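You operate a simulated robot arm through the tools that you are given. There is no shell and no other tool. Be economical: measure what you need, move in short steps, check, and stop when the job is done.

The job below is to be done with a simulated two-armed robot. You get a single attempt, and the scene is never put back.

TASK
Clamp the batteries in the small tray with the yellow bar.
Fine: both wing nuts end across the bar; the links stay on.

Only the result counts: the job must be done as asked and must still hold three seconds after the hand-in. Knocking over, shifting, dropping, spilling or breaking anything else fails it.

THE ROBOT
Two 7-joint arms with fingered hands on one trunk, on a base that drives. Base frame: it is fixed to the floor where the robot stands at the start and does not move with it; the origin is under the middle of the robot, x ahead of it, y to its left, z up; the surface under the hand at the start is at about z = 0.95. Readings come in m, rad, newtons and seconds.
The left shoulder is at the start at [0.073, 0.153, 1.209], the right one opposite. With the tool pointing down near the work surface each hand reaches from about 0.44 to 0.88 m from the robot's upright axis, wherever it stands, measured 20 degrees to its own side. Places, roughly: minus-side wing nut [0.5, -0.2, 1.1]; plus-side wing nut [0.5, 0.1, 1.1]. Payload 4 kg a hand.
The tool frame of a hand sits at the grasp point between the pads (the TCP): z along the fingers, y along the line on which they close. The tips reach 0.03 m beyond it. The gripper opens to 0.104 m. The gripper's body begins 0.035 m behind the TCP. The gripper is a hand of 3 fingers: y runs from the thumb to the fingers, the wrist lies at [-0.015, -0.104, -0.178] in the tool frame, and closing takes about 1.5 s.
Orientation is that of the tool frame in the base frame, as a unit quaternion [w, x, y, z]. With the fingers straight down and the wrist toward the robot, the tool's x, y and z point along [0, 1, 0], [1, 0, 0] and [0, 0, -1] of the base frame.

THE INTERFACE
- The arms move only by the tool drive_tool. It takes "left_commands", "right_commands" or both (then of equal length, played together; a hand with none holds still); each is a list of rows, each a list of 7 numbers: the shift along the base's x, y, z in m, then the turn, a rotation vector about the base's x, y, z in rad, then the closure, from 0 (fully open) to 1 (shut). In form: [[dx, dy, dz, wx, wy, wz, claw], ...]. A call has 1 to 10 rows; each row shifts and turns the commanded pose from where the row before left it. Rows are played at 5 a second. More than 0.05 m and 0.15 rad between two rows, or a gripper value outside its range, and nothing of the call is played. Where a pose cannot be reached the arm comes as near as it can. A force on the tool above 50 N (or 10 N above the force at the start of the call, whichever is more), or a blocked arm, ends the call early, and 0.2 s more pass. Each finger travels about 0.153 m/s and halts on what it meets, pressing with about 25 N; the grip force reading is that of the motor and also rises with nothing between the fingers. The clock runs only during rows and for 0.2 s after the last one: add rows that do not move to give the fingers time. It gives the time, the measured TCP pose, the force on the tool (base axes), the opening and the grip force at its end, in the units of the frame above (readings bear some noise), with the torque about the TCP (base axes, N m) and any sound that the robot's microphone picked up.
- Cameras (640 x 400 px; columns grow to the right, rows downward): "scene" is now at [0.1445, -0.018, 1.4495]; the picture's right is [-0.20, -0.98, -0.00], its down [-0.45, 0.09, -0.89] and it looks along [0.87, -0.17, -0.46] (base axes); focal length 214 px, centre (320, 200). "left" rides on the left gripper at [-0.064, -0.094, -0.117] in its tool frame; the picture's right is [-0.72, -0.33, 0.61], its down [0.64, -0.65, 0.41] and it looks along [0.27, 0.68, 0.68] (tool axes); focal length 238 px, centre (320, 200). "right" rides on the right gripper at [0.064, -0.094, -0.117] in its tool frame; the picture's right is [-0.72, 0.33, -0.61], its down [-0.64, -0.65, 0.40] and it looks along [-0.27, 0.68, 0.68] (tool axes); focal length 238 px, centre (320, 200). There is no depth. A picture from a camera that has moved, and an enlarged one, comes with that camera's place and axes in the base frame and with its lens.
- camera(camera): a new picture of that camera. It takes no simulated time.
- slide_trunk(by): slides the trunk up (or, below 0, down) by that many m; the arms and the scene camera ride with it, the base frame stays. It gives what a move gives, with no picture.
- steer(legs): drives the robot by 1 to 6 legs, each [ahead, left, turn to the left] in m, m and rad, along the robot's own axes; the way and the turn of a leg run together, so that a leg with both is an arc; at most 1.5 m and 3.142 rad a leg. The arms and the cameras ride along, it lands a little off, and it stops where it bumps. It gives what a move gives.
- grasp_type(shape, hand): the hand has 3 fingers and takes this shape, open, in about a second: jaw (thumb against the fingers, like two jaws); tri (thumb and two fingers); tip (a fingertip pinch); poke (one finger out to press); point (the index stretched); flat (the hand flat); cup (the hand cupped); fist (a fist). The gripper value then closes the fingers along that shape, each until it touches; the sizes above hold for jaw. It gives what a move gives, with no picture.
- pan_tilt(pan, tilt): turns the head with the scene camera to pan (to the left, within 1.501 rad either way) and tilt (down, from -0.506 to 1.204), counted from straight ahead of the robot. It gives what a move gives.
- close_up(camera, box): a new picture of the part [left, top, right, bottom] of that camera's present view, enlarged. It takes no simulated time.
- job_done(): hands the job in; it is judged then, once.

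Go step by step. Nothing tells you exact positions but the pictures and the camera data: compare them with the known pose of the tool, close in by small moves and look again before you grip or let go. The budget is 120 turns and 100 pictures, counting those below and the enlarged ones. Unless the task says otherwise, let go and move clear before handing in, and close with one line.

The tools are called after ">>>" as name(argument=value, ...) on one line, values as JSON. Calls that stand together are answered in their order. drive_tool: Moves the arms, as the interface text tells. Its arguments: {"type":"object","properties":{"left_commands":{"type":"array"},"right_commands":{"type":"array"}},"required":[]} The other tools are called the same way: slide_trunk (by) slides the trunk up or down; grasp_type (shape, hand) gives the hand a shape; steer (legs) drives the base; pan_tilt (pan, tilt) turns the head that bears the scene camera; camera (camera) takes a picture; close_up (camera, box) takes an enlarged picture of a part of a camera's view; job_done () hands the job in.

At the start:

```text
time_s: 0.0
left_ee_pos: [0.5446, 0.0555, 1.3635]
left_tool_rot: [-0.001, 0.707, 0.707, 0.0]
left_force: [-0.2, -0.3, -0.6]
left_moment: [-0.02, -0.01, -0.01]
left_finger_gap: 0.1036
left_gripper_force: 0.0
left_shape: jaw
right_ee_pos: [0.4727, -0.3551, 1.3288]
right_tool_rot: [-0.001, 0.707, 0.707, 0.0]
right_force: [-0.2, -0.1, -0.9]
right_moment: [-0.01, -0.01, 0.01]
right_finger_gap: 0.1037
right_gripper_force: 0.0
right_shape: jaw
trunk travel left (down, up): [-0.625, 0.315]
robot x, y, heading: [-0.0004, -0.0008, -0.002]
head pan, tilt: [-0.197, 0.473]
```

scene: 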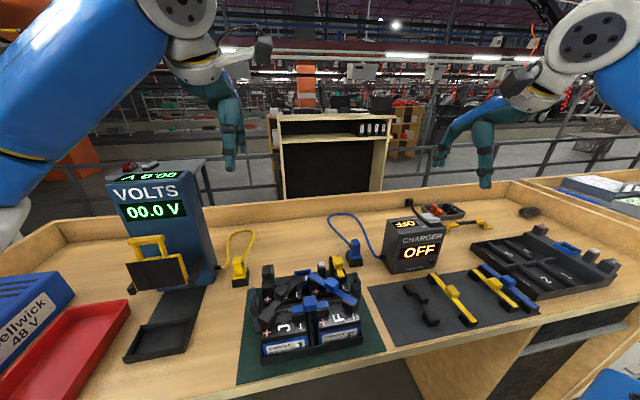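
right: 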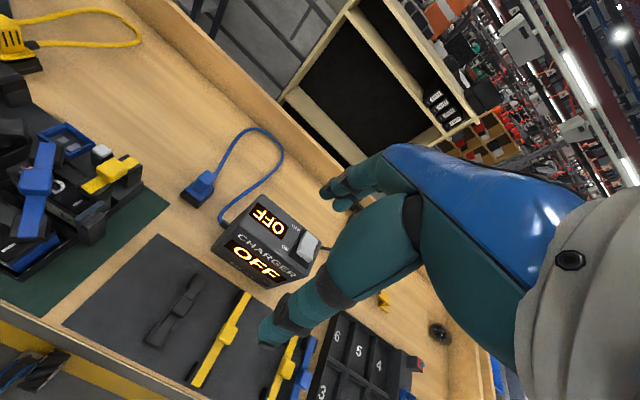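
left: 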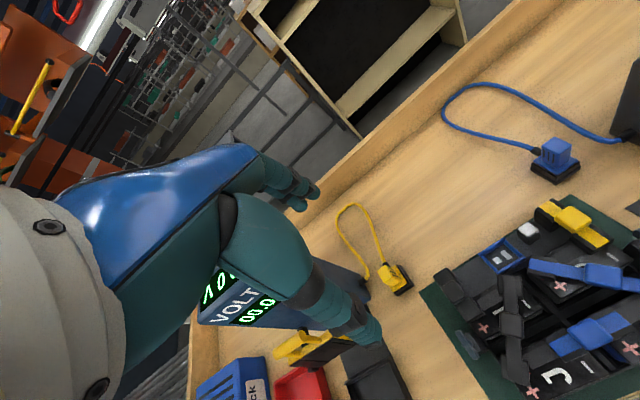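

I see a small battery tray on a green mat, with links on top, and several bars on a dark mat to the right. I'll look closer before planning.

>>> close_up(camera="scene", box=[220, 240, 400, 380])

>>> close_up(camera="scene", box=[370, 190, 640, 360])

>>> close_up(camera="left", box=[400, 180, 640, 400])

>>> close_up(camera="right", box=[0, 80, 200, 300])

```text
2.86 times, centred on (310, 310) of scene
camera zoom: at [0.1445, -0.018, 1.4495], right [-0.2, -0.98, 0.0], down [-0.45, 0.09, -0.89], along [0.87, -0.17, -0.46], focal length 613 px, centre (349, -114)
```

zoom: 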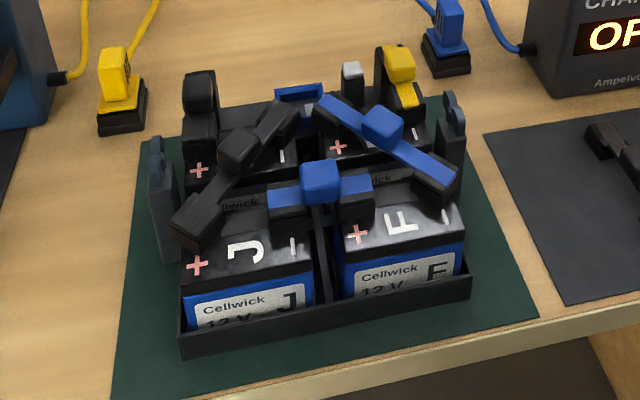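

```text
2.35 times, centred on (505, 275) of scene
camera zoom: at [0.1445, -0.018, 1.4495], right [-0.2, -0.98, 0.0], down [-0.45, 0.09, -0.89], along [0.87, -0.17, -0.46], focal length 505 px, centre (-115, 24)
```

zoom: 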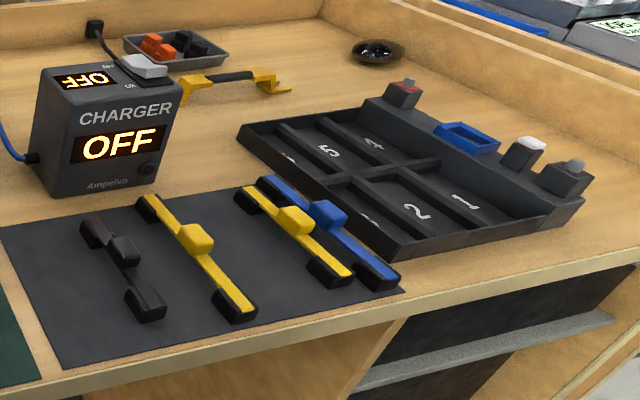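

```text
1.82 times, centred on (520, 290) of left
camera zoom: at [0.4508, -0.0094, 1.4807], right [-0.33, -0.72, -0.61], down [-0.65, 0.64, -0.4], along [0.68, 0.27, -0.68], focal length 433 px, centre (-44, 36)
```

zoom: 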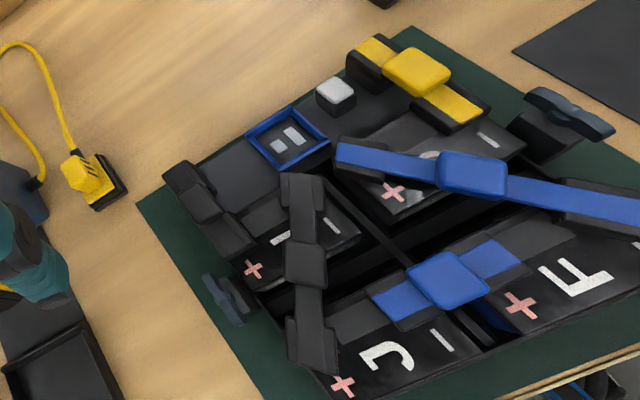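

```text
1.82 times, centred on (100, 190) of right
camera zoom: at [0.3768, -0.2914, 1.4462], right [0.33, -0.72, 0.61], down [-0.65, -0.64, -0.4], along [0.68, -0.27, -0.68], focal length 433 px, centre (720, 218)
```

zoom: 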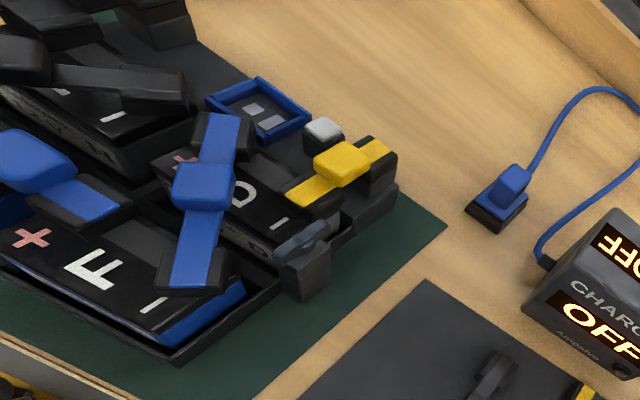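

The clamp bar is probably the yellow-ended piece lying behind the charger, and the wing nuts stand on either side of the tray. I'll look at both more closely.

>>> close_up(camera="scene", box=[410, 195, 500, 251])

>>> close_up(camera="left", box=[420, 300, 520, 380])

>>> close_up(camera="right", box=[70, 150, 150, 250])

>>> close_up(camera="scene", box=[255, 260, 360, 330])

```text
7.11 times, centred on (455, 223) of scene
camera zoom: at [0.1445, -0.018, 1.4495], right [-0.2, -0.98, 0.0], down [-0.45, 0.09, -0.89], along [0.87, -0.17, -0.46], focal length 1525 px, centre (-640, 36)
```

zoom: 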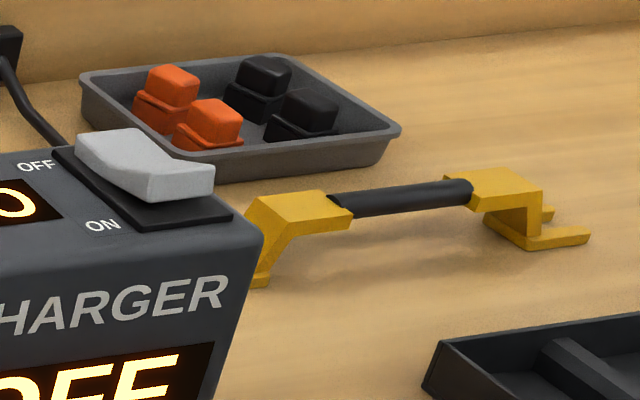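

```text
5.00 times, centred on (470, 340) of left
camera zoom: at [0.4508, -0.0094, 1.4807], right [-0.33, -0.72, -0.61], down [-0.65, 0.64, -0.4], along [0.68, 0.27, -0.68], focal length 1192 px, centre (-430, -500)
```

zoom: 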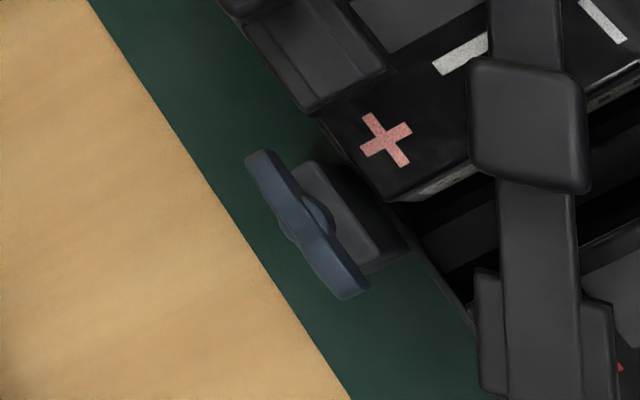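

```text
4.00 times, centred on (110, 200) of right
camera zoom: at [0.3768, -0.2914, 1.4462], right [0.33, -0.72, 0.61], down [-0.65, -0.64, -0.4], along [0.68, -0.27, -0.68], focal length 953 px, centre (1160, 200)
```

zoom: 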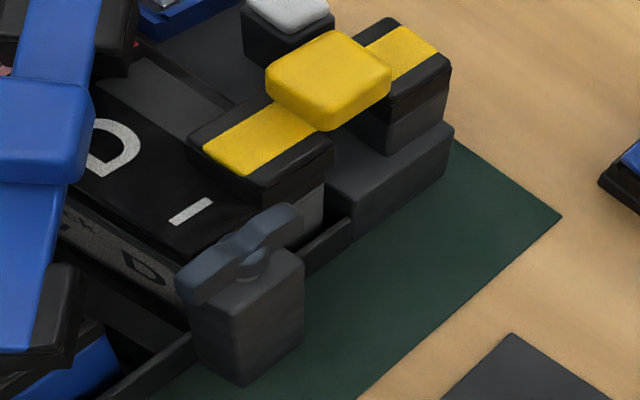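

```text
5.71 times, centred on (308, 295) of scene
camera zoom: at [0.1445, -0.018, 1.4495], right [-0.2, -0.98, 0.0], down [-0.45, 0.09, -0.89], along [0.87, -0.17, -0.46], focal length 1226 px, centre (391, -343)
```

zoom: 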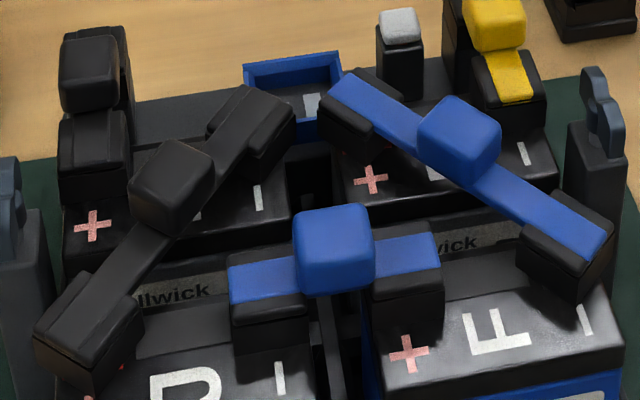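

Triangulating gives the plus nut at about (0.477, 0.061, 1.06) and the minus nut at about (0.475, -0.17, 1.06), both with wings along x. The bar lies near (0.70, -0.69) along y, and its forks open outward. So the nuts must first be turned in line with the bar (along y), then the bar lowered over them and the nuts turned back. I'll back off a little for reach and turn the hands above the nuts.

>>> steer(legs=[[-0.12, 0, 0]])

>>> drive_tool(left_commands=[[0.005, 0, 0, 0, 0, -0.15, 0.3], [0.005, 0, 0, 0, 0, -0.15, 0.3], [0.005, 0, 0, 0, 0, -0.15, 0.3], [0.005, 0, 0, 0, 0, -0.15, 0.3], [0.005, 0, 0, 0, 0, -0.15, 0.3], [0.005, 0, 0, 0, 0, -0.15, 0.3], [0.005, 0, 0, 0, 0, -0.15, 0.3], [0.005, 0, 0, 0, 0, -0.15, 0.3], [0.005, 0, 0, 0, 0, -0.15, 0.3], [0.005, 0, 0, 0, 0, -0.15, 0.3]], right_commands=[[0.012, 0.01, 0, 0, 0, 0.15, 0.3], [0.012, 0.01, 0, 0, 0, 0.15, 0.3], [0.012, 0.01, 0, 0, 0, 0.15, 0.3], [0.012, 0.01, 0, 0, 0, 0.15, 0.3], [0.012, 0.01, 0, 0, 0, 0.15, 0.3], [0.012, 0.01, 0, 0, 0, 0.15, 0.3], [0.012, 0.01, 0, 0, 0, 0.15, 0.3], [0.012, 0.01, 0, 0, 0, 0.15, 0.3], [0.012, 0.01, 0, 0, 0, 0.15, 0.3], [0.012, 0.01, 0, 0, 0, 0.15, 0.3]])

```text
time_s: 1.3
left_ee_pos: [0.4232, 0.0537, 1.3612]
left_tool_rot: [-0.001, 0.708, 0.706, -0.001]
left_force: [0.7, -0.1, -0.7]
left_moment: [0.01, 0.0, 0.02]
left_finger_gap: 0.1038
left_gripper_force: 0.1
left_shape: jaw
right_ee_pos: [0.3496, -0.3562, 1.3278]
right_tool_rot: [-0.002, 0.708, 0.707, -0.001]
right_force: [0.7, -0.7, 0.3]
right_moment: [0.01, 0.0, 0.03]
right_finger_gap: 0.1034
right_gripper_force: 0.1
right_shape: jaw
trunk travel left (down, up): [-0.625, 0.315]
robot x, y, heading: [-0.1258, -0.0007, -0.002]
head pan, tilt: [-0.197, 0.473]
```

```text
time_s: 3.5
left_ee_pos: [0.4659, 0.0538, 1.3645]
left_tool_rot: [0.001, 0.999, 0.033, -0.001]
left_force: [0.1, 0.1, 0.4]
left_moment: [0.05, 0.05, -0.01]
left_finger_gap: 0.0732
left_gripper_force: 0.0
left_shape: jaw
right_ee_pos: [0.4622, -0.2546, 1.3311]
right_tool_rot: [-0.001, 0.035, 0.999, 0.002]
right_force: [-0.3, -0.4, 1.0]
right_moment: [-0.01, -0.01, -0.04]
right_finger_gap: 0.0728
right_gripper_force: 0.0
right_shape: jaw
trunk travel left (down, up): [-0.625, 0.315]
robot x, y, heading: [-0.1245, -0.0026, -0.002]
head pan, tilt: [-0.197, 0.473]
```

Both hands turned as planned. I'll lower them to about 0.12 m above the nuts, finish the last of the turn, and look.

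>>> drive_tool(left_commands=[[0.004, 0.002, -0.045, 0, 0, -0.066, 0.3], [0.004, 0.002, -0.045, 0, 0, 0, 0.3], [0.003, 0.003, -0.045, 0, 0, 0, 0.3], [0, 0, -0.045, 0, 0, 0, 0.3], [0, 0, 0, 0, 0, 0, 0.3]], right_commands=[[0.004, 0.025, -0.04, 0, 0, 0.07, 0.3], [0.004, 0.025, -0.04, 0, 0, 0, 0.3], [0.004, 0.02, -0.04, 0, 0, 0, 0.3], [0, 0.015, -0.03, 0, 0, 0, 0.3], [0, 0, 0, 0, 0, 0, 0.3]])

>>> camera(camera="left")

>>> camera(camera="right")

>>> camera(camera="scene")

```text
time_s: 4.7
left_ee_pos: [0.4779, 0.0596, 1.1832]
left_tool_rot: [0.0, 1.0, 0.002, 0.0]
left_force: [0.1, -0.1, 0.1]
left_moment: [0.0, 0.01, -0.02]
left_finger_gap: 0.0732
left_gripper_force: 0.1
left_shape: jaw
right_ee_pos: [0.4736, -0.1705, 1.1814]
right_tool_rot: [0.0, 0.002, 1.0, 0.003]
right_force: [-0.9, 0.4, -0.2]
right_moment: [0.0, 0.03, 0.01]
right_finger_gap: 0.073
right_gripper_force: 0.1
right_shape: jaw
trunk travel left (down, up): [-0.625, 0.315]
robot x, y, heading: [-0.1249, -0.0002, -0.004]
head pan, tilt: [-0.197, 0.473]
```

```text
88 pictures are left
camera left: at [0.4138, 0.1543, 1.3003], right [-0.72, 0.32, -0.61], down [0.64, 0.65, -0.41], along [0.27, -0.68, -0.68], focal length 238 px, centre (320, 200)
```

left: 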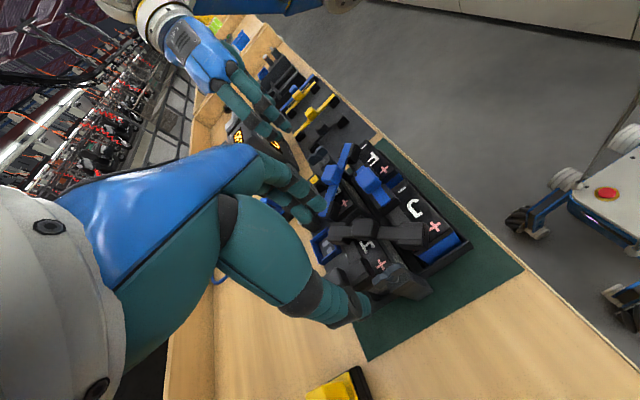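

```text
87 pictures are left
camera right: at [0.4072, -0.2651, 1.2982], right [0.72, 0.32, 0.61], down [0.64, -0.65, -0.41], along [0.27, 0.69, -0.68], focal length 238 px, centre (320, 200)
```

right: 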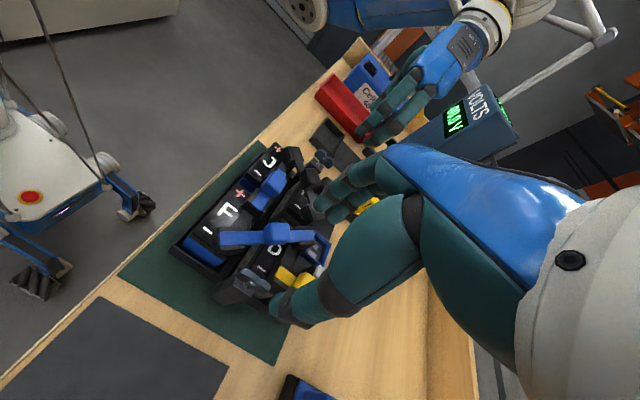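

```text
86 pictures are left
camera scene: at [0.0214, -0.0173, 1.4493], right [-0.2, -0.98, 0.0], down [-0.45, 0.09, -0.89], along [0.87, -0.18, -0.46], focal length 214 px, centre (320, 200)
```

scene: 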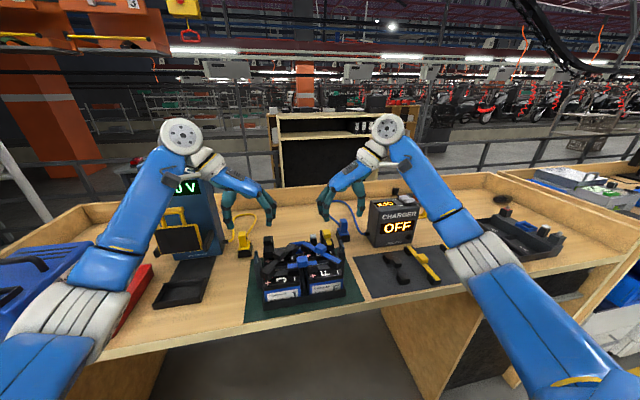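

Positions match well. I'll zoom in on the nuts from the hand cameras.

>>> close_up(camera="left", box=[310, 210, 450, 330])

>>> close_up(camera="right", box=[190, 200, 330, 340])

```text
3.33 times, centred on (380, 270) of left
camera zoom: at [0.4138, 0.1543, 1.3003], right [-0.72, 0.32, -0.61], down [0.64, 0.65, -0.41], along [0.27, -0.68, -0.68], focal length 794 px, centre (120, -33)
```

zoom: 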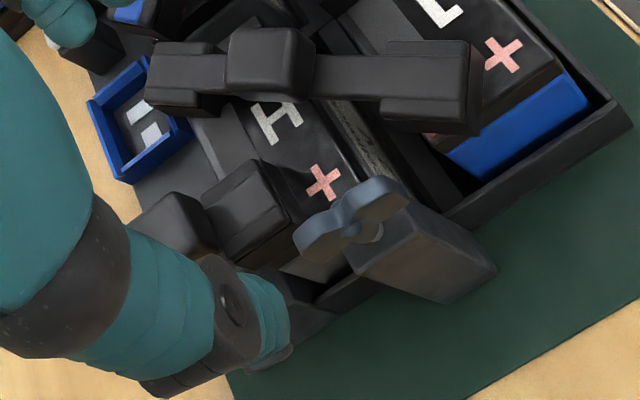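

```text
2.86 times, centred on (260, 270) of right
camera zoom: at [0.4072, -0.2651, 1.2982], right [0.72, 0.32, 0.61], down [0.64, -0.65, -0.41], along [0.27, 0.69, -0.68], focal length 681 px, centre (491, 0)
```

zoom: 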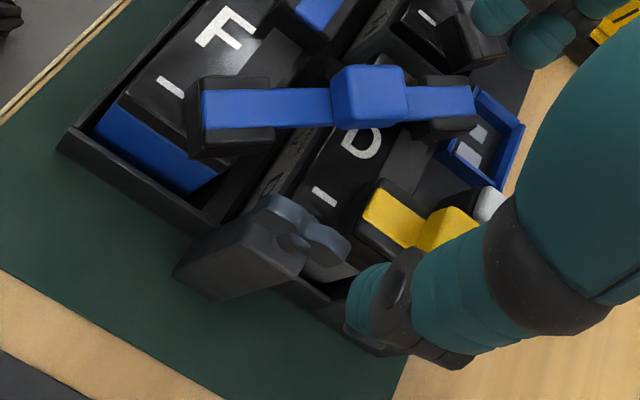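

The nuts are at about (0.478, 0.060) and (0.476, -0.172). The wing plates are upright along x with their tops near z≈1.068, and the link knobs top out near 1.063. I'll narrow the fingers and descend partway.

>>> drive_tool(left_commands=[[0, 0, 0, 0, 0, 0, 0.6], [0, 0, -0.03, 0, 0, 0, 0.6], [0, 0, -0.03, 0, 0, 0, 0.6], [0, 0, -0.028, 0, 0, 0, 0.6], [0, 0, 0, 0, 0, 0, 0.6]], right_commands=[[0, 0, 0, 0, 0, 0, 0.6], [0.001, 0, -0.03, 0, 0, 0, 0.6], [0.001, -0.002, -0.03, 0, 0, 0, 0.6], [0, 0, -0.028, 0, 0, 0, 0.6], [0, 0, 0, 0, 0, 0, 0.6]])

>>> close_up(camera="left", box=[250, 170, 410, 290])

>>> close_up(camera="right", box=[230, 170, 390, 290])

>>> close_up(camera="scene", box=[220, 210, 390, 316])

```text
time_s: 5.9
left_ee_pos: [0.4777, 0.0622, 1.0969]
left_tool_rot: [0.002, 1.0, 0.001, 0.0]
left_force: [-0.5, 0.3, -0.2]
left_moment: [-0.01, 0.02, 0.01]
left_finger_gap: 0.0422
left_gripper_force: 0.1
left_shape: jaw
right_ee_pos: [0.4772, -0.1682, 1.0958]
right_tool_rot: [-0.002, 0.001, 1.0, 0.001]
right_force: [-1.1, 0.1, -0.9]
right_moment: [0.0, -0.04, 0.03]
right_finger_gap: 0.0422
right_gripper_force: 0.2
right_shape: jaw
trunk travel left (down, up): [-0.625, 0.315]
robot x, y, heading: [-0.1272, 0.0003, 0.004]
head pan, tilt: [-0.197, 0.473]
```

```text
3.33 times, centred on (330, 230) of left
camera zoom: at [0.4144, 0.1557, 1.2144], right [-0.72, 0.32, -0.61], down [0.64, 0.65, -0.41], along [0.27, -0.68, -0.68], focal length 794 px, centre (287, 100)
```

zoom: 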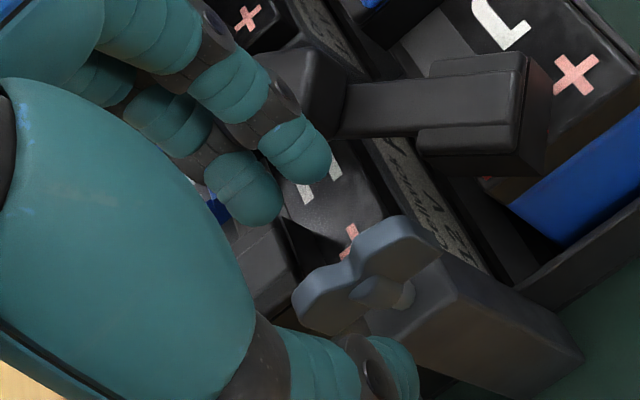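

```text
3.33 times, centred on (310, 230) of right
camera zoom: at [0.4105, -0.263, 1.2121], right [0.72, 0.32, 0.61], down [0.64, -0.65, -0.41], along [0.27, 0.69, -0.68], focal length 794 px, centre (353, 100)
```

zoom: 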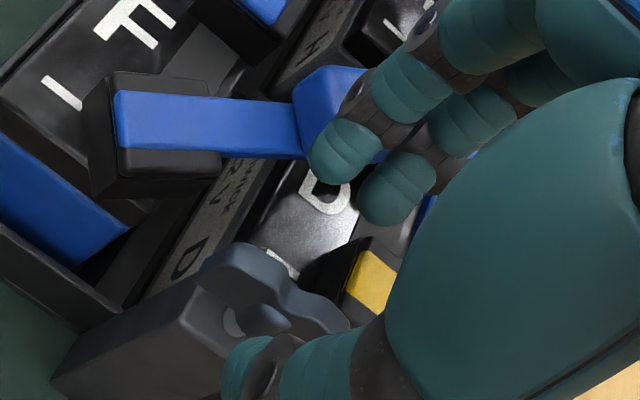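

```text
3.76 times, centred on (305, 263) of scene
camera zoom: at [0.021, -0.0169, 1.4494], right [-0.2, -0.98, 0.0], down [-0.45, 0.09, -0.89], along [0.87, -0.18, -0.46], focal length 807 px, centre (376, -37)
```

zoom: 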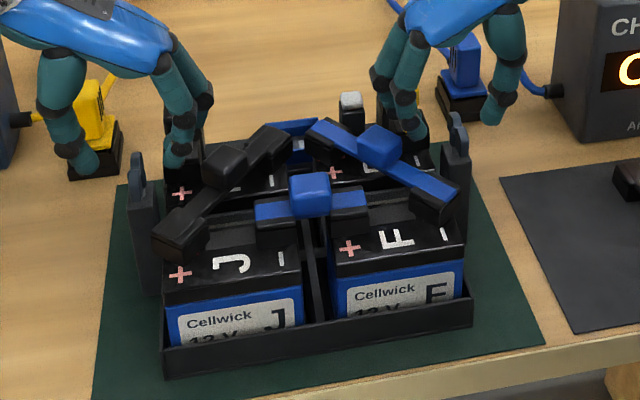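

The fingertips straddle the nuts at tip z≈1.066, and the nuts span roughly 1.045–1.076. I'll descend another 0.015 m and close gently on both.

>>> drive_tool(left_commands=[[0, -0.002, -0.008, 0, 0, 0, 0.6], [0, 0, -0.008, 0, 0, 0, 0.6], [0, 0, 0, 0, 0, 0, 0.8], [0, 0, 0, 0, 0, 0, 1], [0, 0, 0, 0, 0, 0, 1], [0, 0, 0, 0, 0, 0, 1], [0, 0, 0, 0, 0, 0, 1]], right_commands=[[-0.001, -0.002, -0.008, 0, 0, 0, 0.6], [0, -0.002, -0.007, 0, 0, 0, 0.6], [0, 0, 0, 0, 0, 0, 0.8], [0, 0, 0, 0, 0, 0, 1], [0, 0, 0, 0, 0, 0, 1], [0, 0, 0, 0, 0, 0, 1], [0, 0, 0, 0, 0, 0, 1]])

>>> close_up(camera="left", box=[250, 170, 410, 290])

>>> close_up(camera="right", box=[230, 170, 390, 290])

```text
time_s: 7.5
left_ee_pos: [0.4791, 0.0612, 1.0798]
left_tool_rot: [0.001, 1.0, 0.001, -0.001]
left_force: [-0.7, -1.5, 0.4]
left_moment: [-0.04, 0.0, 0.01]
left_finger_gap: 0.0013
left_gripper_force: 25.4
left_shape: jaw
right_ee_pos: [0.4755, -0.1737, 1.0779]
right_tool_rot: [-0.001, 0.001, 1.0, 0.001]
right_force: [0.3, 0.6, 0.3]
right_moment: [0.05, 0.05, 0.01]
right_finger_gap: 0.0014
right_gripper_force: 25.3
right_shape: jaw
trunk travel left (down, up): [-0.625, 0.315]
robot x, y, heading: [-0.1211, -0.0027, -0.001]
head pan, tilt: [-0.197, 0.473]
```

```text
3.33 times, centred on (330, 230) of left
camera zoom: at [0.4144, 0.1553, 1.1979], right [-0.72, 0.32, -0.61], down [0.64, 0.65, -0.41], along [0.27, -0.68, -0.68], focal length 794 px, centre (287, 100)
```

zoom: 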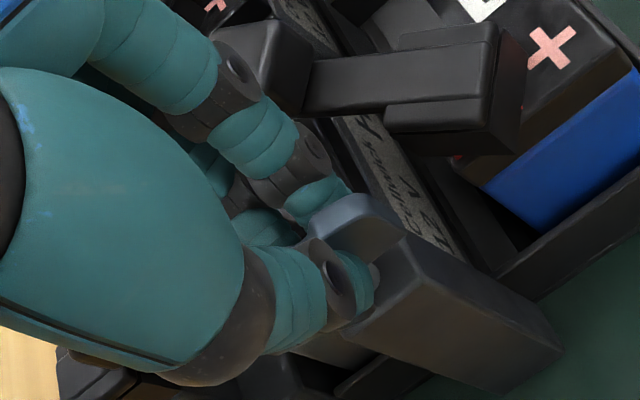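

```text
3.33 times, centred on (310, 230) of right
camera zoom: at [0.4098, -0.2681, 1.1951], right [0.72, 0.32, 0.61], down [0.64, -0.65, -0.41], along [0.27, 0.69, -0.68], focal length 794 px, centre (353, 100)
```

zoom: 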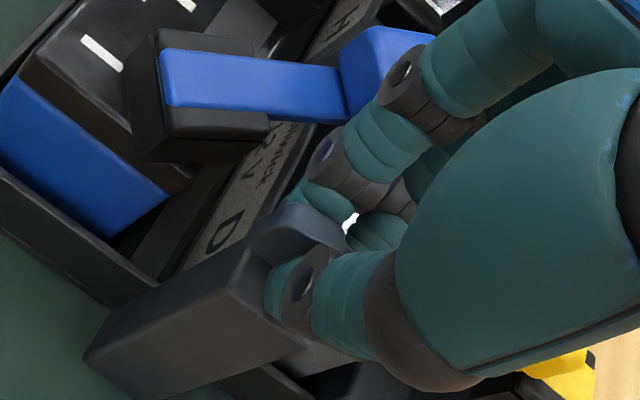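

The fingers closed with the nut plates between them, although the gap reading is small. I'll test with a small turn of both nuts.

>>> drive_tool(left_commands=[[0, 0, 0, 0, 0, 0.1, 1], [0, 0, 0, 0, 0, 0.1, 1], [0, 0, 0, 0, 0, 0.1, 1], [0, 0, 0, 0, 0, 0.1, 1]], right_commands=[[0, 0, 0, 0, 0, -0.1, 1], [0, 0, 0, 0, 0, -0.1, 1], [0, 0, 0, 0, 0, -0.1, 1], [0, 0, 0, 0, 0, -0.1, 1]])

>>> close_up(camera="left", box=[250, 170, 410, 290])

>>> close_up(camera="right", box=[230, 170, 390, 290])

>>> close_up(camera="scene", box=[220, 210, 390, 316])

```text
time_s: 8.5
left_ee_pos: [0.4759, 0.0599, 1.0798]
left_tool_rot: [0.002, 0.98, 0.201, -0.001]
left_force: [1.3, -5.1, -2.0]
left_moment: [-0.13, -0.04, -0.01]
left_finger_gap: 0.0015
left_gripper_force: 24.9
left_shape: jaw
right_ee_pos: [0.4756, -0.1738, 1.0786]
right_tool_rot: [-0.001, 0.2, 0.98, 0.001]
right_force: [-5.5, 6.1, 0.5]
right_moment: [0.22, 0.06, 0.18]
right_finger_gap: 0.002
right_gripper_force: 24.8
right_shape: jaw
trunk travel left (down, up): [-0.625, 0.315]
robot x, y, heading: [-0.1241, 0.002, 0.003]
head pan, tilt: [-0.197, 0.473]
```

```text
3.33 times, centred on (330, 230) of left
camera zoom: at [0.3811, 0.1225, 1.198], right [-0.79, 0.01, -0.61], down [0.33, 0.85, -0.41], along [0.52, -0.53, -0.68], focal length 794 px, centre (287, 100)
```

zoom: 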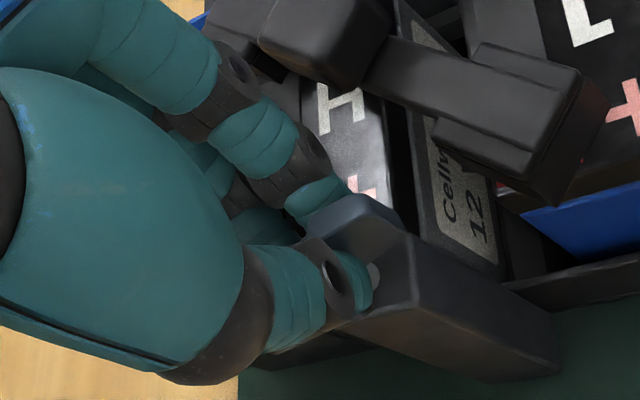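

```text
3.33 times, centred on (310, 230) of right
camera zoom: at [0.3777, -0.2357, 1.1951], right [0.79, 0.01, 0.61], down [0.33, -0.85, -0.41], along [0.52, 0.53, -0.68], focal length 794 px, centre (353, 100)
```

zoom: 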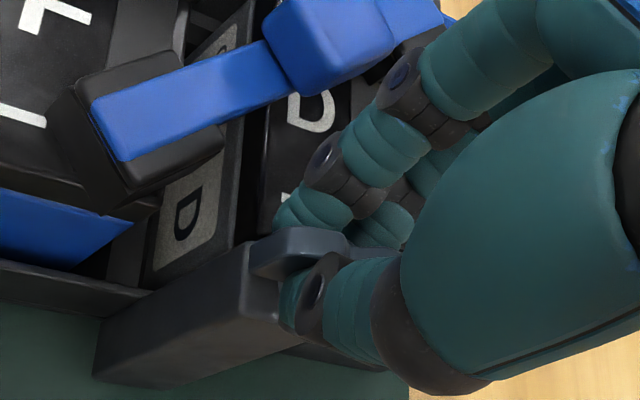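

```text
3.76 times, centred on (305, 263) of scene
camera zoom: at [0.0205, -0.0163, 1.4494], right [-0.2, -0.98, 0.0], down [-0.45, 0.09, -0.89], along [0.87, -0.18, -0.46], focal length 807 px, centre (376, -37)
```

zoom: 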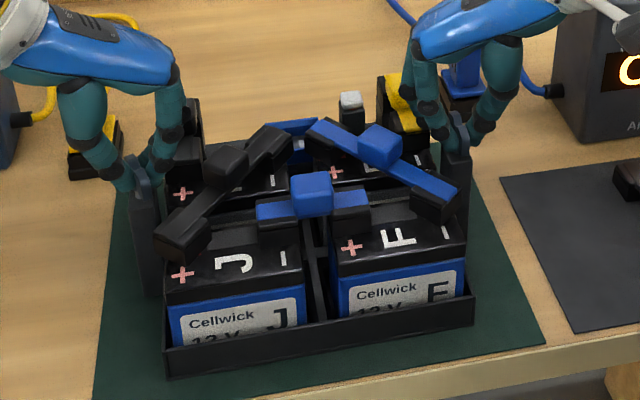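

Both nuts follow the hands with small forces, so I'll continue the turn.

>>> drive_tool(left_commands=[[0, 0, 0, 0, 0, 0.1, 1], [0, 0, 0, 0, 0, 0.1, 1], [0, 0, 0, 0, 0, 0.1, 1], [0, 0, 0, 0, 0, 0.1, 1], [0, 0, 0, 0, 0, 0.1, 1], [0, 0, 0, 0, 0, 0.1, 1]], right_commands=[[0, 0, 0, 0, 0, -0.1, 1], [0, 0, 0, 0, 0, -0.1, 1], [0, 0, 0, 0, 0, -0.1, 1], [0, 0, 0, 0, 0, -0.1, 1], [0, 0, 0, 0, 0, -0.1, 1], [0, 0, 0, 0, 0, -0.1, 1]])

>>> close_up(camera="left", box=[250, 170, 410, 290])

>>> close_up(camera="right", box=[230, 170, 390, 290])

```text
time_s: 9.9
left_ee_pos: [0.4773, 0.0614, 1.0804]
left_tool_rot: [0.002, 0.877, 0.481, -0.001]
left_force: [2.0, -15.2, -0.1]
left_moment: [-0.42, -0.05, -0.04]
left_finger_gap: 0.0012
left_gripper_force: 25.2
left_shape: jaw
right_ee_pos: [0.4751, -0.1717, 1.0785]
right_tool_rot: [-0.001, 0.479, 0.878, 0.001]
right_force: [-3.9, 22.1, -2.3]
right_moment: [0.75, -0.07, 0.6]
right_finger_gap: 0.0027
right_gripper_force: 24.7
right_shape: jaw
trunk travel left (down, up): [-0.625, 0.315]
robot x, y, heading: [-0.1241, -0.0033, -0.001]
head pan, tilt: [-0.197, 0.473]
```

```text
3.33 times, centred on (330, 230) of left
camera zoom: at [0.363, 0.0584, 1.198], right [-0.66, -0.43, -0.61], down [-0.21, 0.89, -0.41], along [0.72, -0.14, -0.68], focal length 794 px, centre (287, 100)
```

zoom: 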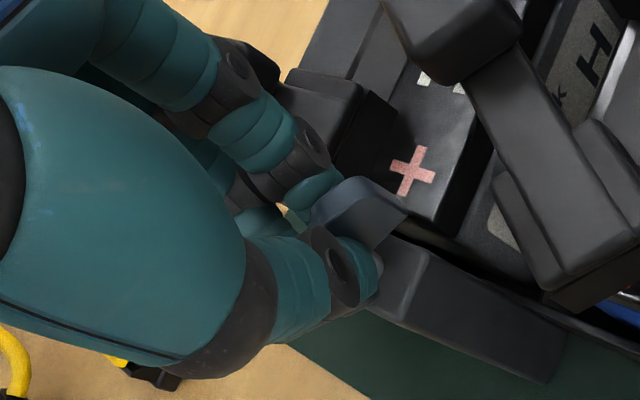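

```text
3.33 times, centred on (310, 230) of right
camera zoom: at [0.3599, -0.1689, 1.1957], right [0.66, -0.43, 0.61], down [-0.2, -0.89, -0.41], along [0.72, 0.15, -0.68], focal length 794 px, centre (353, 100)
```

zoom: 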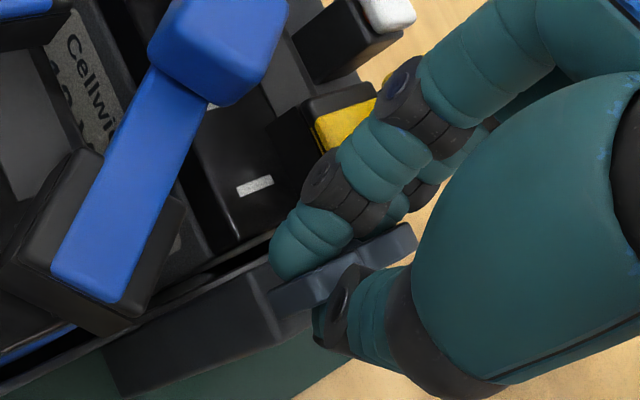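

The left nut follows. The right nut seems to have slipped in the grip and stayed along x, so I'll check from the scene camera.

>>> close_up(camera="scene", box=[310, 225, 370, 265])

>>> close_up(camera="scene", box=[230, 235, 290, 275])

```text
10.00 times, centred on (340, 245) of scene
camera zoom: at [0.0208, -0.0144, 1.4494], right [-0.2, -0.98, 0.0], down [-0.45, 0.09, -0.89], along [0.87, -0.18, -0.46], focal length 2145 px, centre (120, -250)
```

zoom: 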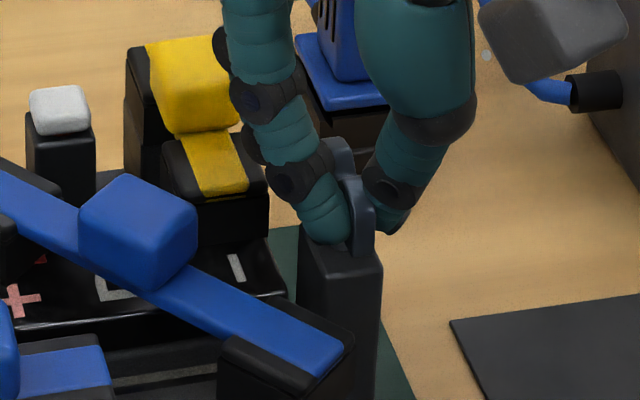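

```text
10.00 times, centred on (260, 255) of scene
camera zoom: at [0.0208, -0.0144, 1.4494], right [-0.2, -0.98, 0.0], down [-0.45, 0.09, -0.89], along [0.87, -0.18, -0.46], focal length 2145 px, centre (920, -350)
```

zoom: 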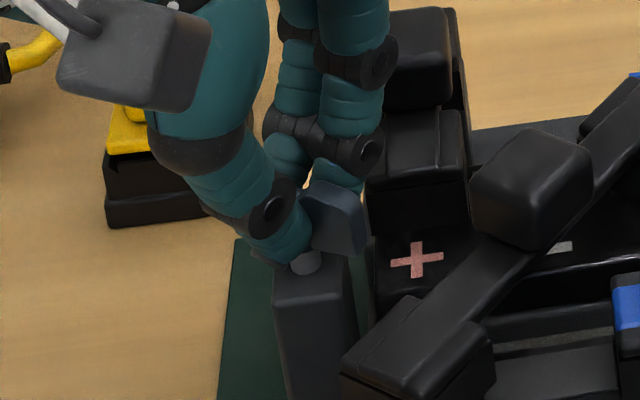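

The plus nut turned about 57° counter-clockwise. The minus nut was blocked clockwise, so it is probably already tight and needs counter-clockwise too. I'll release and lift the right hand while the left finishes its turn.

>>> drive_tool(left_commands=[[0, 0, 0, 0, 0, 0, 1], [0, 0, 0, 0, 0, 0.1, 1], [0, 0, 0, 0, 0, 0.1, 1], [0, 0, 0, 0, 0, 0.1, 1], [0, 0, 0, 0, 0, 0.1, 1], [0, 0, 0, 0, 0, 0.1, 1], [0, 0, 0, 0, 0, 0.07, 1], [0, 0, 0, 0, 0, 0, 1]], right_commands=[[0, 0, 0, 0, 0, 0.03, 0.7], [0, 0, 0, 0, 0, 0, 0.6], [0, 0, 0, 0, 0, 0, 0.6], [0, 0, 0.03, 0, 0, 0, 0.6], [0, 0, 0.04, 0, 0, 0, 0.6], [0, 0, 0.04, 0, 0, 0, 0.6], [0, 0, 0.04, 0, 0, 0, 0.6], [0, -0.05, 0.04, 0, 0, 0, 0.6]])

>>> close_up(camera="scene", box=[230, 235, 290, 275])

>>> close_up(camera="left", box=[250, 170, 410, 290])

>>> close_up(camera="scene", box=[310, 225, 370, 265])

```text
refused: row 8 steps farther than a row can; nothing moved
```

```text
10.00 times, centred on (260, 255) of scene
camera zoom: at [0.0208, -0.0144, 1.4494], right [-0.2, -0.98, 0.0], down [-0.45, 0.09, -0.89], along [0.87, -0.18, -0.46], focal length 2145 px, centre (920, -350)
```

zoom: 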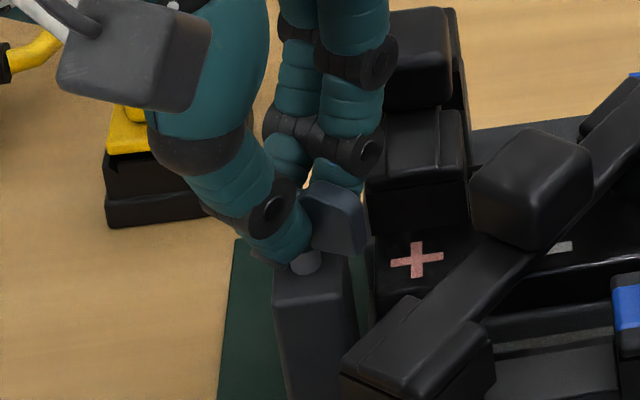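

```text
3.33 times, centred on (330, 230) of left
camera zoom: at [0.363, 0.0584, 1.198], right [-0.66, -0.43, -0.61], down [-0.21, 0.89, -0.41], along [0.72, -0.14, -0.68], focal length 794 px, centre (287, 100)
```

zoom: 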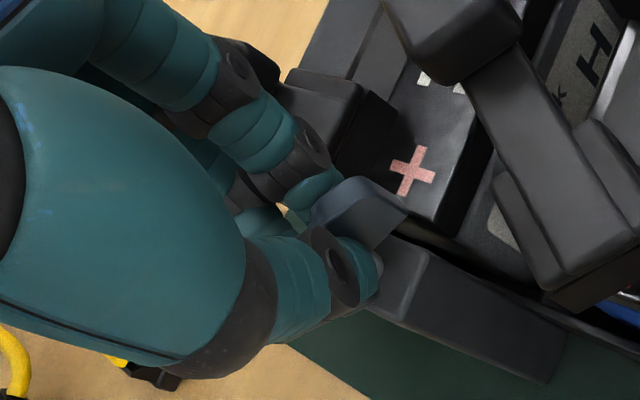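

```text
10.00 times, centred on (340, 245) of scene
camera zoom: at [0.0208, -0.0144, 1.4494], right [-0.2, -0.98, 0.0], down [-0.45, 0.09, -0.89], along [0.87, -0.18, -0.46], focal length 2145 px, centre (120, -250)
```

zoom: 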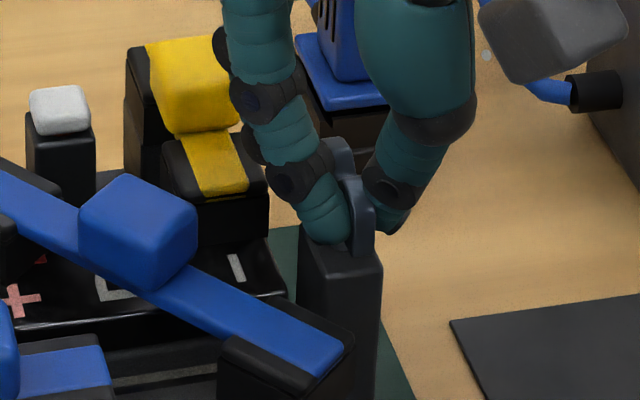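

One row's step was over the limit, so nothing moved. I'll resend it with smaller steps.

>>> drive_tool(left_commands=[[0, 0, 0, 0, 0, 0, 1], [0, 0, 0, 0, 0, 0.1, 1], [0, 0, 0, 0, 0, 0.1, 1], [0, 0, 0, 0, 0, 0.1, 1], [0, 0, 0, 0, 0, 0.1, 1], [0, 0, 0, 0, 0, 0.1, 1], [0, 0, 0, 0, 0, 0.07, 1], [0, 0, 0, 0, 0, 0, 1]], right_commands=[[0, 0, 0, 0, 0, 0.03, 0.7], [0, 0, 0, 0, 0, 0, 0.6], [0, 0, 0, 0, 0, 0, 0.6], [0, 0, 0.03, 0, 0, 0, 0.6], [0, 0, 0.04, 0, 0, 0, 0.6], [0, 0, 0.04, 0, 0, 0, 0.6], [0, 0, 0.04, 0, 0, 0, 0.6], [0, -0.03, 0.03, 0, 0, 0, 0.6]])

>>> close_up(camera="scene", box=[230, 235, 290, 275])

>>> close_up(camera="scene", box=[310, 225, 370, 265])

```text
time_s: 11.7
left_ee_pos: [0.4775, 0.0588, 1.0813]
left_tool_rot: [-0.001, 0.705, 0.709, 0.001]
left_force: [-0.8, -1.8, 0.7]
left_moment: [-0.03, 0.02, -0.08]
left_finger_gap: 0.0015
left_gripper_force: 24.7
left_shape: jaw
right_ee_pos: [0.4738, -0.2039, 1.2575]
right_tool_rot: [0.001, 0.469, 0.883, 0.002]
right_force: [0.3, 0.2, 0.3]
right_moment: [0.02, -0.04, -0.02]
right_finger_gap: 0.0414
right_gripper_force: 0.1
right_shape: jaw
trunk travel left (down, up): [-0.625, 0.315]
robot x, y, heading: [-0.1237, -0.0025, -0.008]
head pan, tilt: [-0.197, 0.473]
```

```text
10.00 times, centred on (260, 255) of scene
camera zoom: at [0.0203, -0.0203, 1.4493], right [-0.2, -0.98, 0.0], down [-0.45, 0.09, -0.89], along [0.87, -0.17, -0.46], focal length 2145 px, centre (920, -350)
```

zoom: 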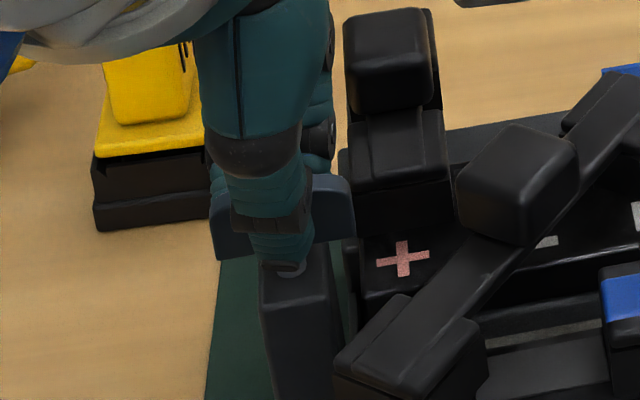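

```text
10.00 times, centred on (340, 245) of scene
camera zoom: at [0.0203, -0.0203, 1.4493], right [-0.2, -0.98, 0.0], down [-0.45, 0.09, -0.89], along [0.87, -0.17, -0.46], focal length 2145 px, centre (120, -250)
```

zoom: 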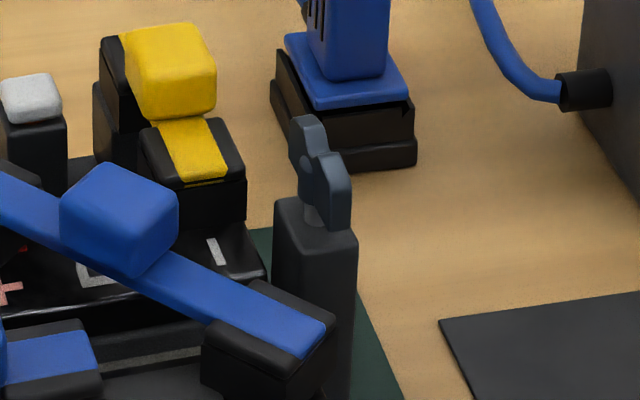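

The plus nut is now along y, and the minus nut is still exactly along x. I'll release the left hand, lift it, and turn it back -90° for the minus nut, moving the right hand clear to the side.

>>> drive_tool(left_commands=[[0, 0, 0, 0, 0, 0, 0.7], [0, 0, 0, 0, 0, 0, 0.6], [0, 0, 0, 0, 0, 0, 0.6], [0, 0, 0.03, 0, 0, 0, 0.6], [0, 0, 0.04, 0, 0, 0, 0.6], [0, 0, 0.04, 0, 0, -0.1, 0.6], [0, 0, 0.04, 0, 0, -0.1, 0.6], [0, 0, 0.0, 0, 0, -0.14, 0.6], [0, 0, 0, 0, 0, -0.14, 0.6], [0, 0, 0, 0, 0, -0.14, 0.6]], right_commands=[[0, -0.04, 0.02, 0, 0, 0, 0.6], [0, -0.04, 0.02, 0, 0, 0, 0.6], [0, -0.04, 0, 0, 0, 0, 0.6], [0, -0.04, 0, 0, 0, 0, 0.6], [0, -0.04, 0, 0, 0, -0.1, 0.6], [0, 0, 0, 0, 0, -0.1, 0.6], [0, 0, 0, 0, 0, -0.1, 0.6], [0, 0, 0, 0, 0, -0.1, 0.6], [0, 0, 0, 0, 0, -0.1, 0.6], [0, 0, 0, 0, 0, -0.07, 0.6]])

>>> steer(legs=[[0, -0.23, 0.006]])

>>> close_up(camera="scene", box=[190, 200, 350, 300])

```text
time_s: 13.9
left_ee_pos: [0.4778, 0.0615, 1.2315]
left_tool_rot: [0.002, 0.889, 0.458, 0.001]
left_force: [-0.1, 0.3, -0.3]
left_moment: [0.06, 0.04, 0.0]
left_finger_gap: 0.0413
left_gripper_force: 0.0
left_shape: jaw
right_ee_pos: [0.4768, -0.4059, 1.2965]
right_tool_rot: [0.001, 0.698, 0.716, 0.0]
right_force: [-0.7, -0.2, -0.1]
right_moment: [0.0, 0.02, -0.01]
right_finger_gap: 0.0411
right_gripper_force: 0.1
right_shape: jaw
trunk travel left (down, up): [-0.625, 0.315]
robot x, y, heading: [-0.1261, 0.0003, -0.004]
head pan, tilt: [-0.197, 0.473]
```

```text
time_s: 15.6
left_ee_pos: [0.479, -0.1598, 1.232]
left_tool_rot: [0.004, 0.888, 0.461, 0.0]
left_force: [0.6, 0.0, -0.7]
left_moment: [-0.03, 0.0, 0.0]
left_finger_gap: 0.0412
left_gripper_force: 0.0
left_shape: jaw
right_ee_pos: [0.4772, -0.6274, 1.2987]
right_tool_rot: [0.003, 0.696, 0.718, -0.002]
right_force: [0.6, 1.7, 0.5]
right_moment: [-0.01, -0.04, -0.04]
right_finger_gap: 0.0412
right_gripper_force: 0.1
right_shape: jaw
trunk travel left (down, up): [-0.625, 0.315]
robot x, y, heading: [-0.1269, -0.232, -0.004]
head pan, tilt: [-0.197, 0.473]
```

```text
4.00 times, centred on (270, 250) of scene
camera zoom: at [0.0206, -0.2419, 1.4495], right [-0.19, -0.98, 0.0], down [-0.45, 0.08, -0.89], along [0.87, -0.18, -0.46], focal length 858 px, centre (520, 0)
```

zoom: 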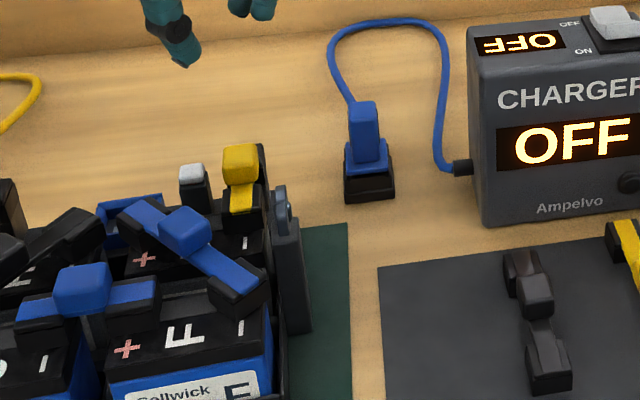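

Left hand is near above the minus nut. I'll finish the rotation, centre over (0.477, -0.172) and descend to 1.10.

>>> drive_tool(left_commands=[[0, -0.003, 0, 0, 0, -0.15, 0.6], [0, -0.003, 0, 0, 0, -0.15, 0.6], [-0.001, -0.003, 0, 0, 0, -0.15, 0.6], [-0.001, -0.003, 0, 0, 0, -0.15, 0.6], [0, 0, 0, 0, 0, -0.15, 0.6], [0, 0, 0, 0, 0, -0.15, 0.6], [0, 0, -0.045, 0, 0, -0.057, 0.6], [0, 0, -0.045, 0, 0, 0, 0.6], [0, 0, -0.042, 0, 0, 0, 0.6], [0, 0, 0, 0, 0, 0, 0.6]])

>>> close_up(camera="left", box=[250, 170, 410, 290])

>>> close_up(camera="scene", box=[200, 210, 320, 285])

```text
time_s: 17.8
left_ee_pos: [0.475, -0.1802, 1.1028]
left_tool_rot: [0.002, 1.0, 0.0, -0.001]
left_force: [0.4, 0.6, 0.8]
left_moment: [0.02, 0.03, 0.01]
left_finger_gap: 0.0413
left_gripper_force: 0.0
left_shape: jaw
right_ee_pos: [0.4755, -0.6344, 1.2992]
right_tool_rot: [0.002, 0.696, 0.718, 0.001]
right_force: [0.4, -0.8, 0.2]
right_moment: [0.01, -0.01, 0.01]
right_finger_gap: 0.0414
right_gripper_force: 0.0
right_shape: jaw
trunk travel left (down, up): [-0.625, 0.315]
robot x, y, heading: [-0.1273, -0.2305, -0.003]
head pan, tilt: [-0.197, 0.473]
```

```text
3.33 times, centred on (330, 230) of left
camera zoom: at [0.4105, -0.0858, 1.2208], right [-0.72, 0.32, -0.61], down [0.64, 0.65, -0.41], along [0.27, -0.69, -0.68], focal length 794 px, centre (287, 100)
```

zoom: 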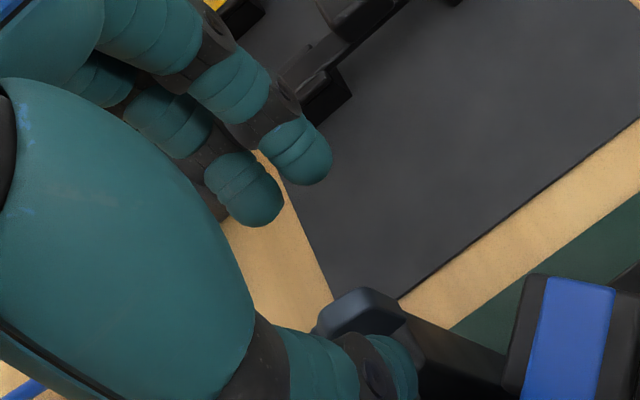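

```text
5.33 times, centred on (260, 248) of scene
camera zoom: at [0.0205, -0.2506, 1.4494], right [-0.2, -0.98, 0.0], down [-0.45, 0.09, -0.89], along [0.87, -0.17, -0.46], focal length 1144 px, centre (640, -53)
```

zoom: 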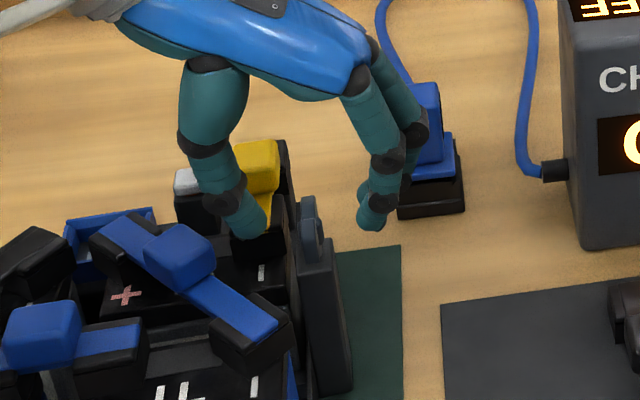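

The nut sits a bit nearer the thumb, so I'll shift +0.004 m in y, descend and close.

>>> drive_tool(left_commands=[[0.001, 0.005, 0, 0, 0, 0, 0.6], [0, 0, -0.01, 0, 0, 0, 0.6], [0, 0, -0.013, 0, 0, 0, 0.6], [0, 0, 0, 0, 0, 0, 0.8], [0, 0, 0, 0, 0, 0, 1], [0, 0, 0, 0, 0, 0, 1], [0, 0, 0, 0, 0, 0, 1], [0, 0, 0, 0, 0, 0.1, 1], [0, 0, 0, 0, 0, 0.1, 1], [0, 0, 0, 0, 0, 0.1, 1]])

>>> close_up(camera="left", box=[250, 170, 410, 290])

>>> close_up(camera="scene", box=[220, 210, 310, 270])

```text
time_s: 20.0
left_ee_pos: [0.474, -0.1748, 1.0794]
left_tool_rot: [0.001, 0.989, 0.15, -0.001]
left_force: [-1.8, -6.3, -0.9]
left_moment: [-0.19, 0.0, -0.11]
left_finger_gap: 0.0001
left_gripper_force: 25.3
left_shape: jaw
right_ee_pos: [0.4753, -0.6369, 1.299]
right_tool_rot: [0.002, 0.696, 0.718, 0.002]
right_force: [-0.6, 0.3, 0.4]
right_moment: [0.01, -0.04, -0.01]
right_finger_gap: 0.0414
right_gripper_force: 0.1
right_shape: jaw
trunk travel left (down, up): [-0.625, 0.315]
robot x, y, heading: [-0.1254, -0.2332, 0.006]
head pan, tilt: [-0.197, 0.473]
```

```text
3.33 times, centred on (330, 230) of left
camera zoom: at [0.3851, -0.1035, 1.196], right [-0.78, 0.1, -0.61], down [0.42, 0.81, -0.41], along [0.46, -0.58, -0.68], focal length 794 px, centre (287, 100)
```

zoom: 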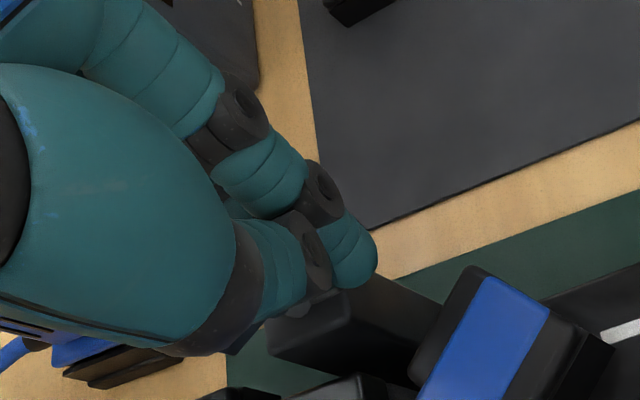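

```text
6.67 times, centred on (265, 240) of scene
camera zoom: at [0.0207, -0.2525, 1.4493], right [-0.2, -0.98, 0.0], down [-0.45, 0.09, -0.89], along [0.87, -0.17, -0.46], focal length 1430 px, centre (687, -67)
```

zoom: 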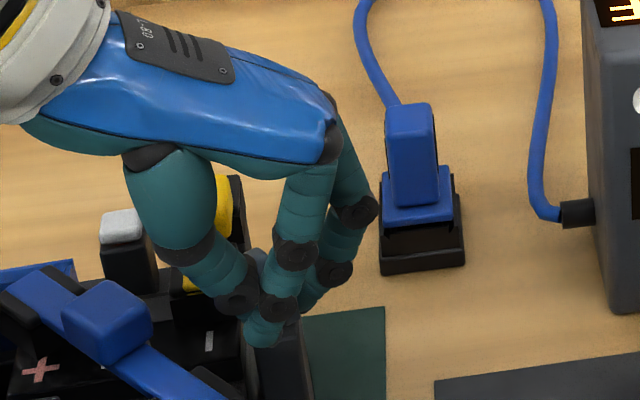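

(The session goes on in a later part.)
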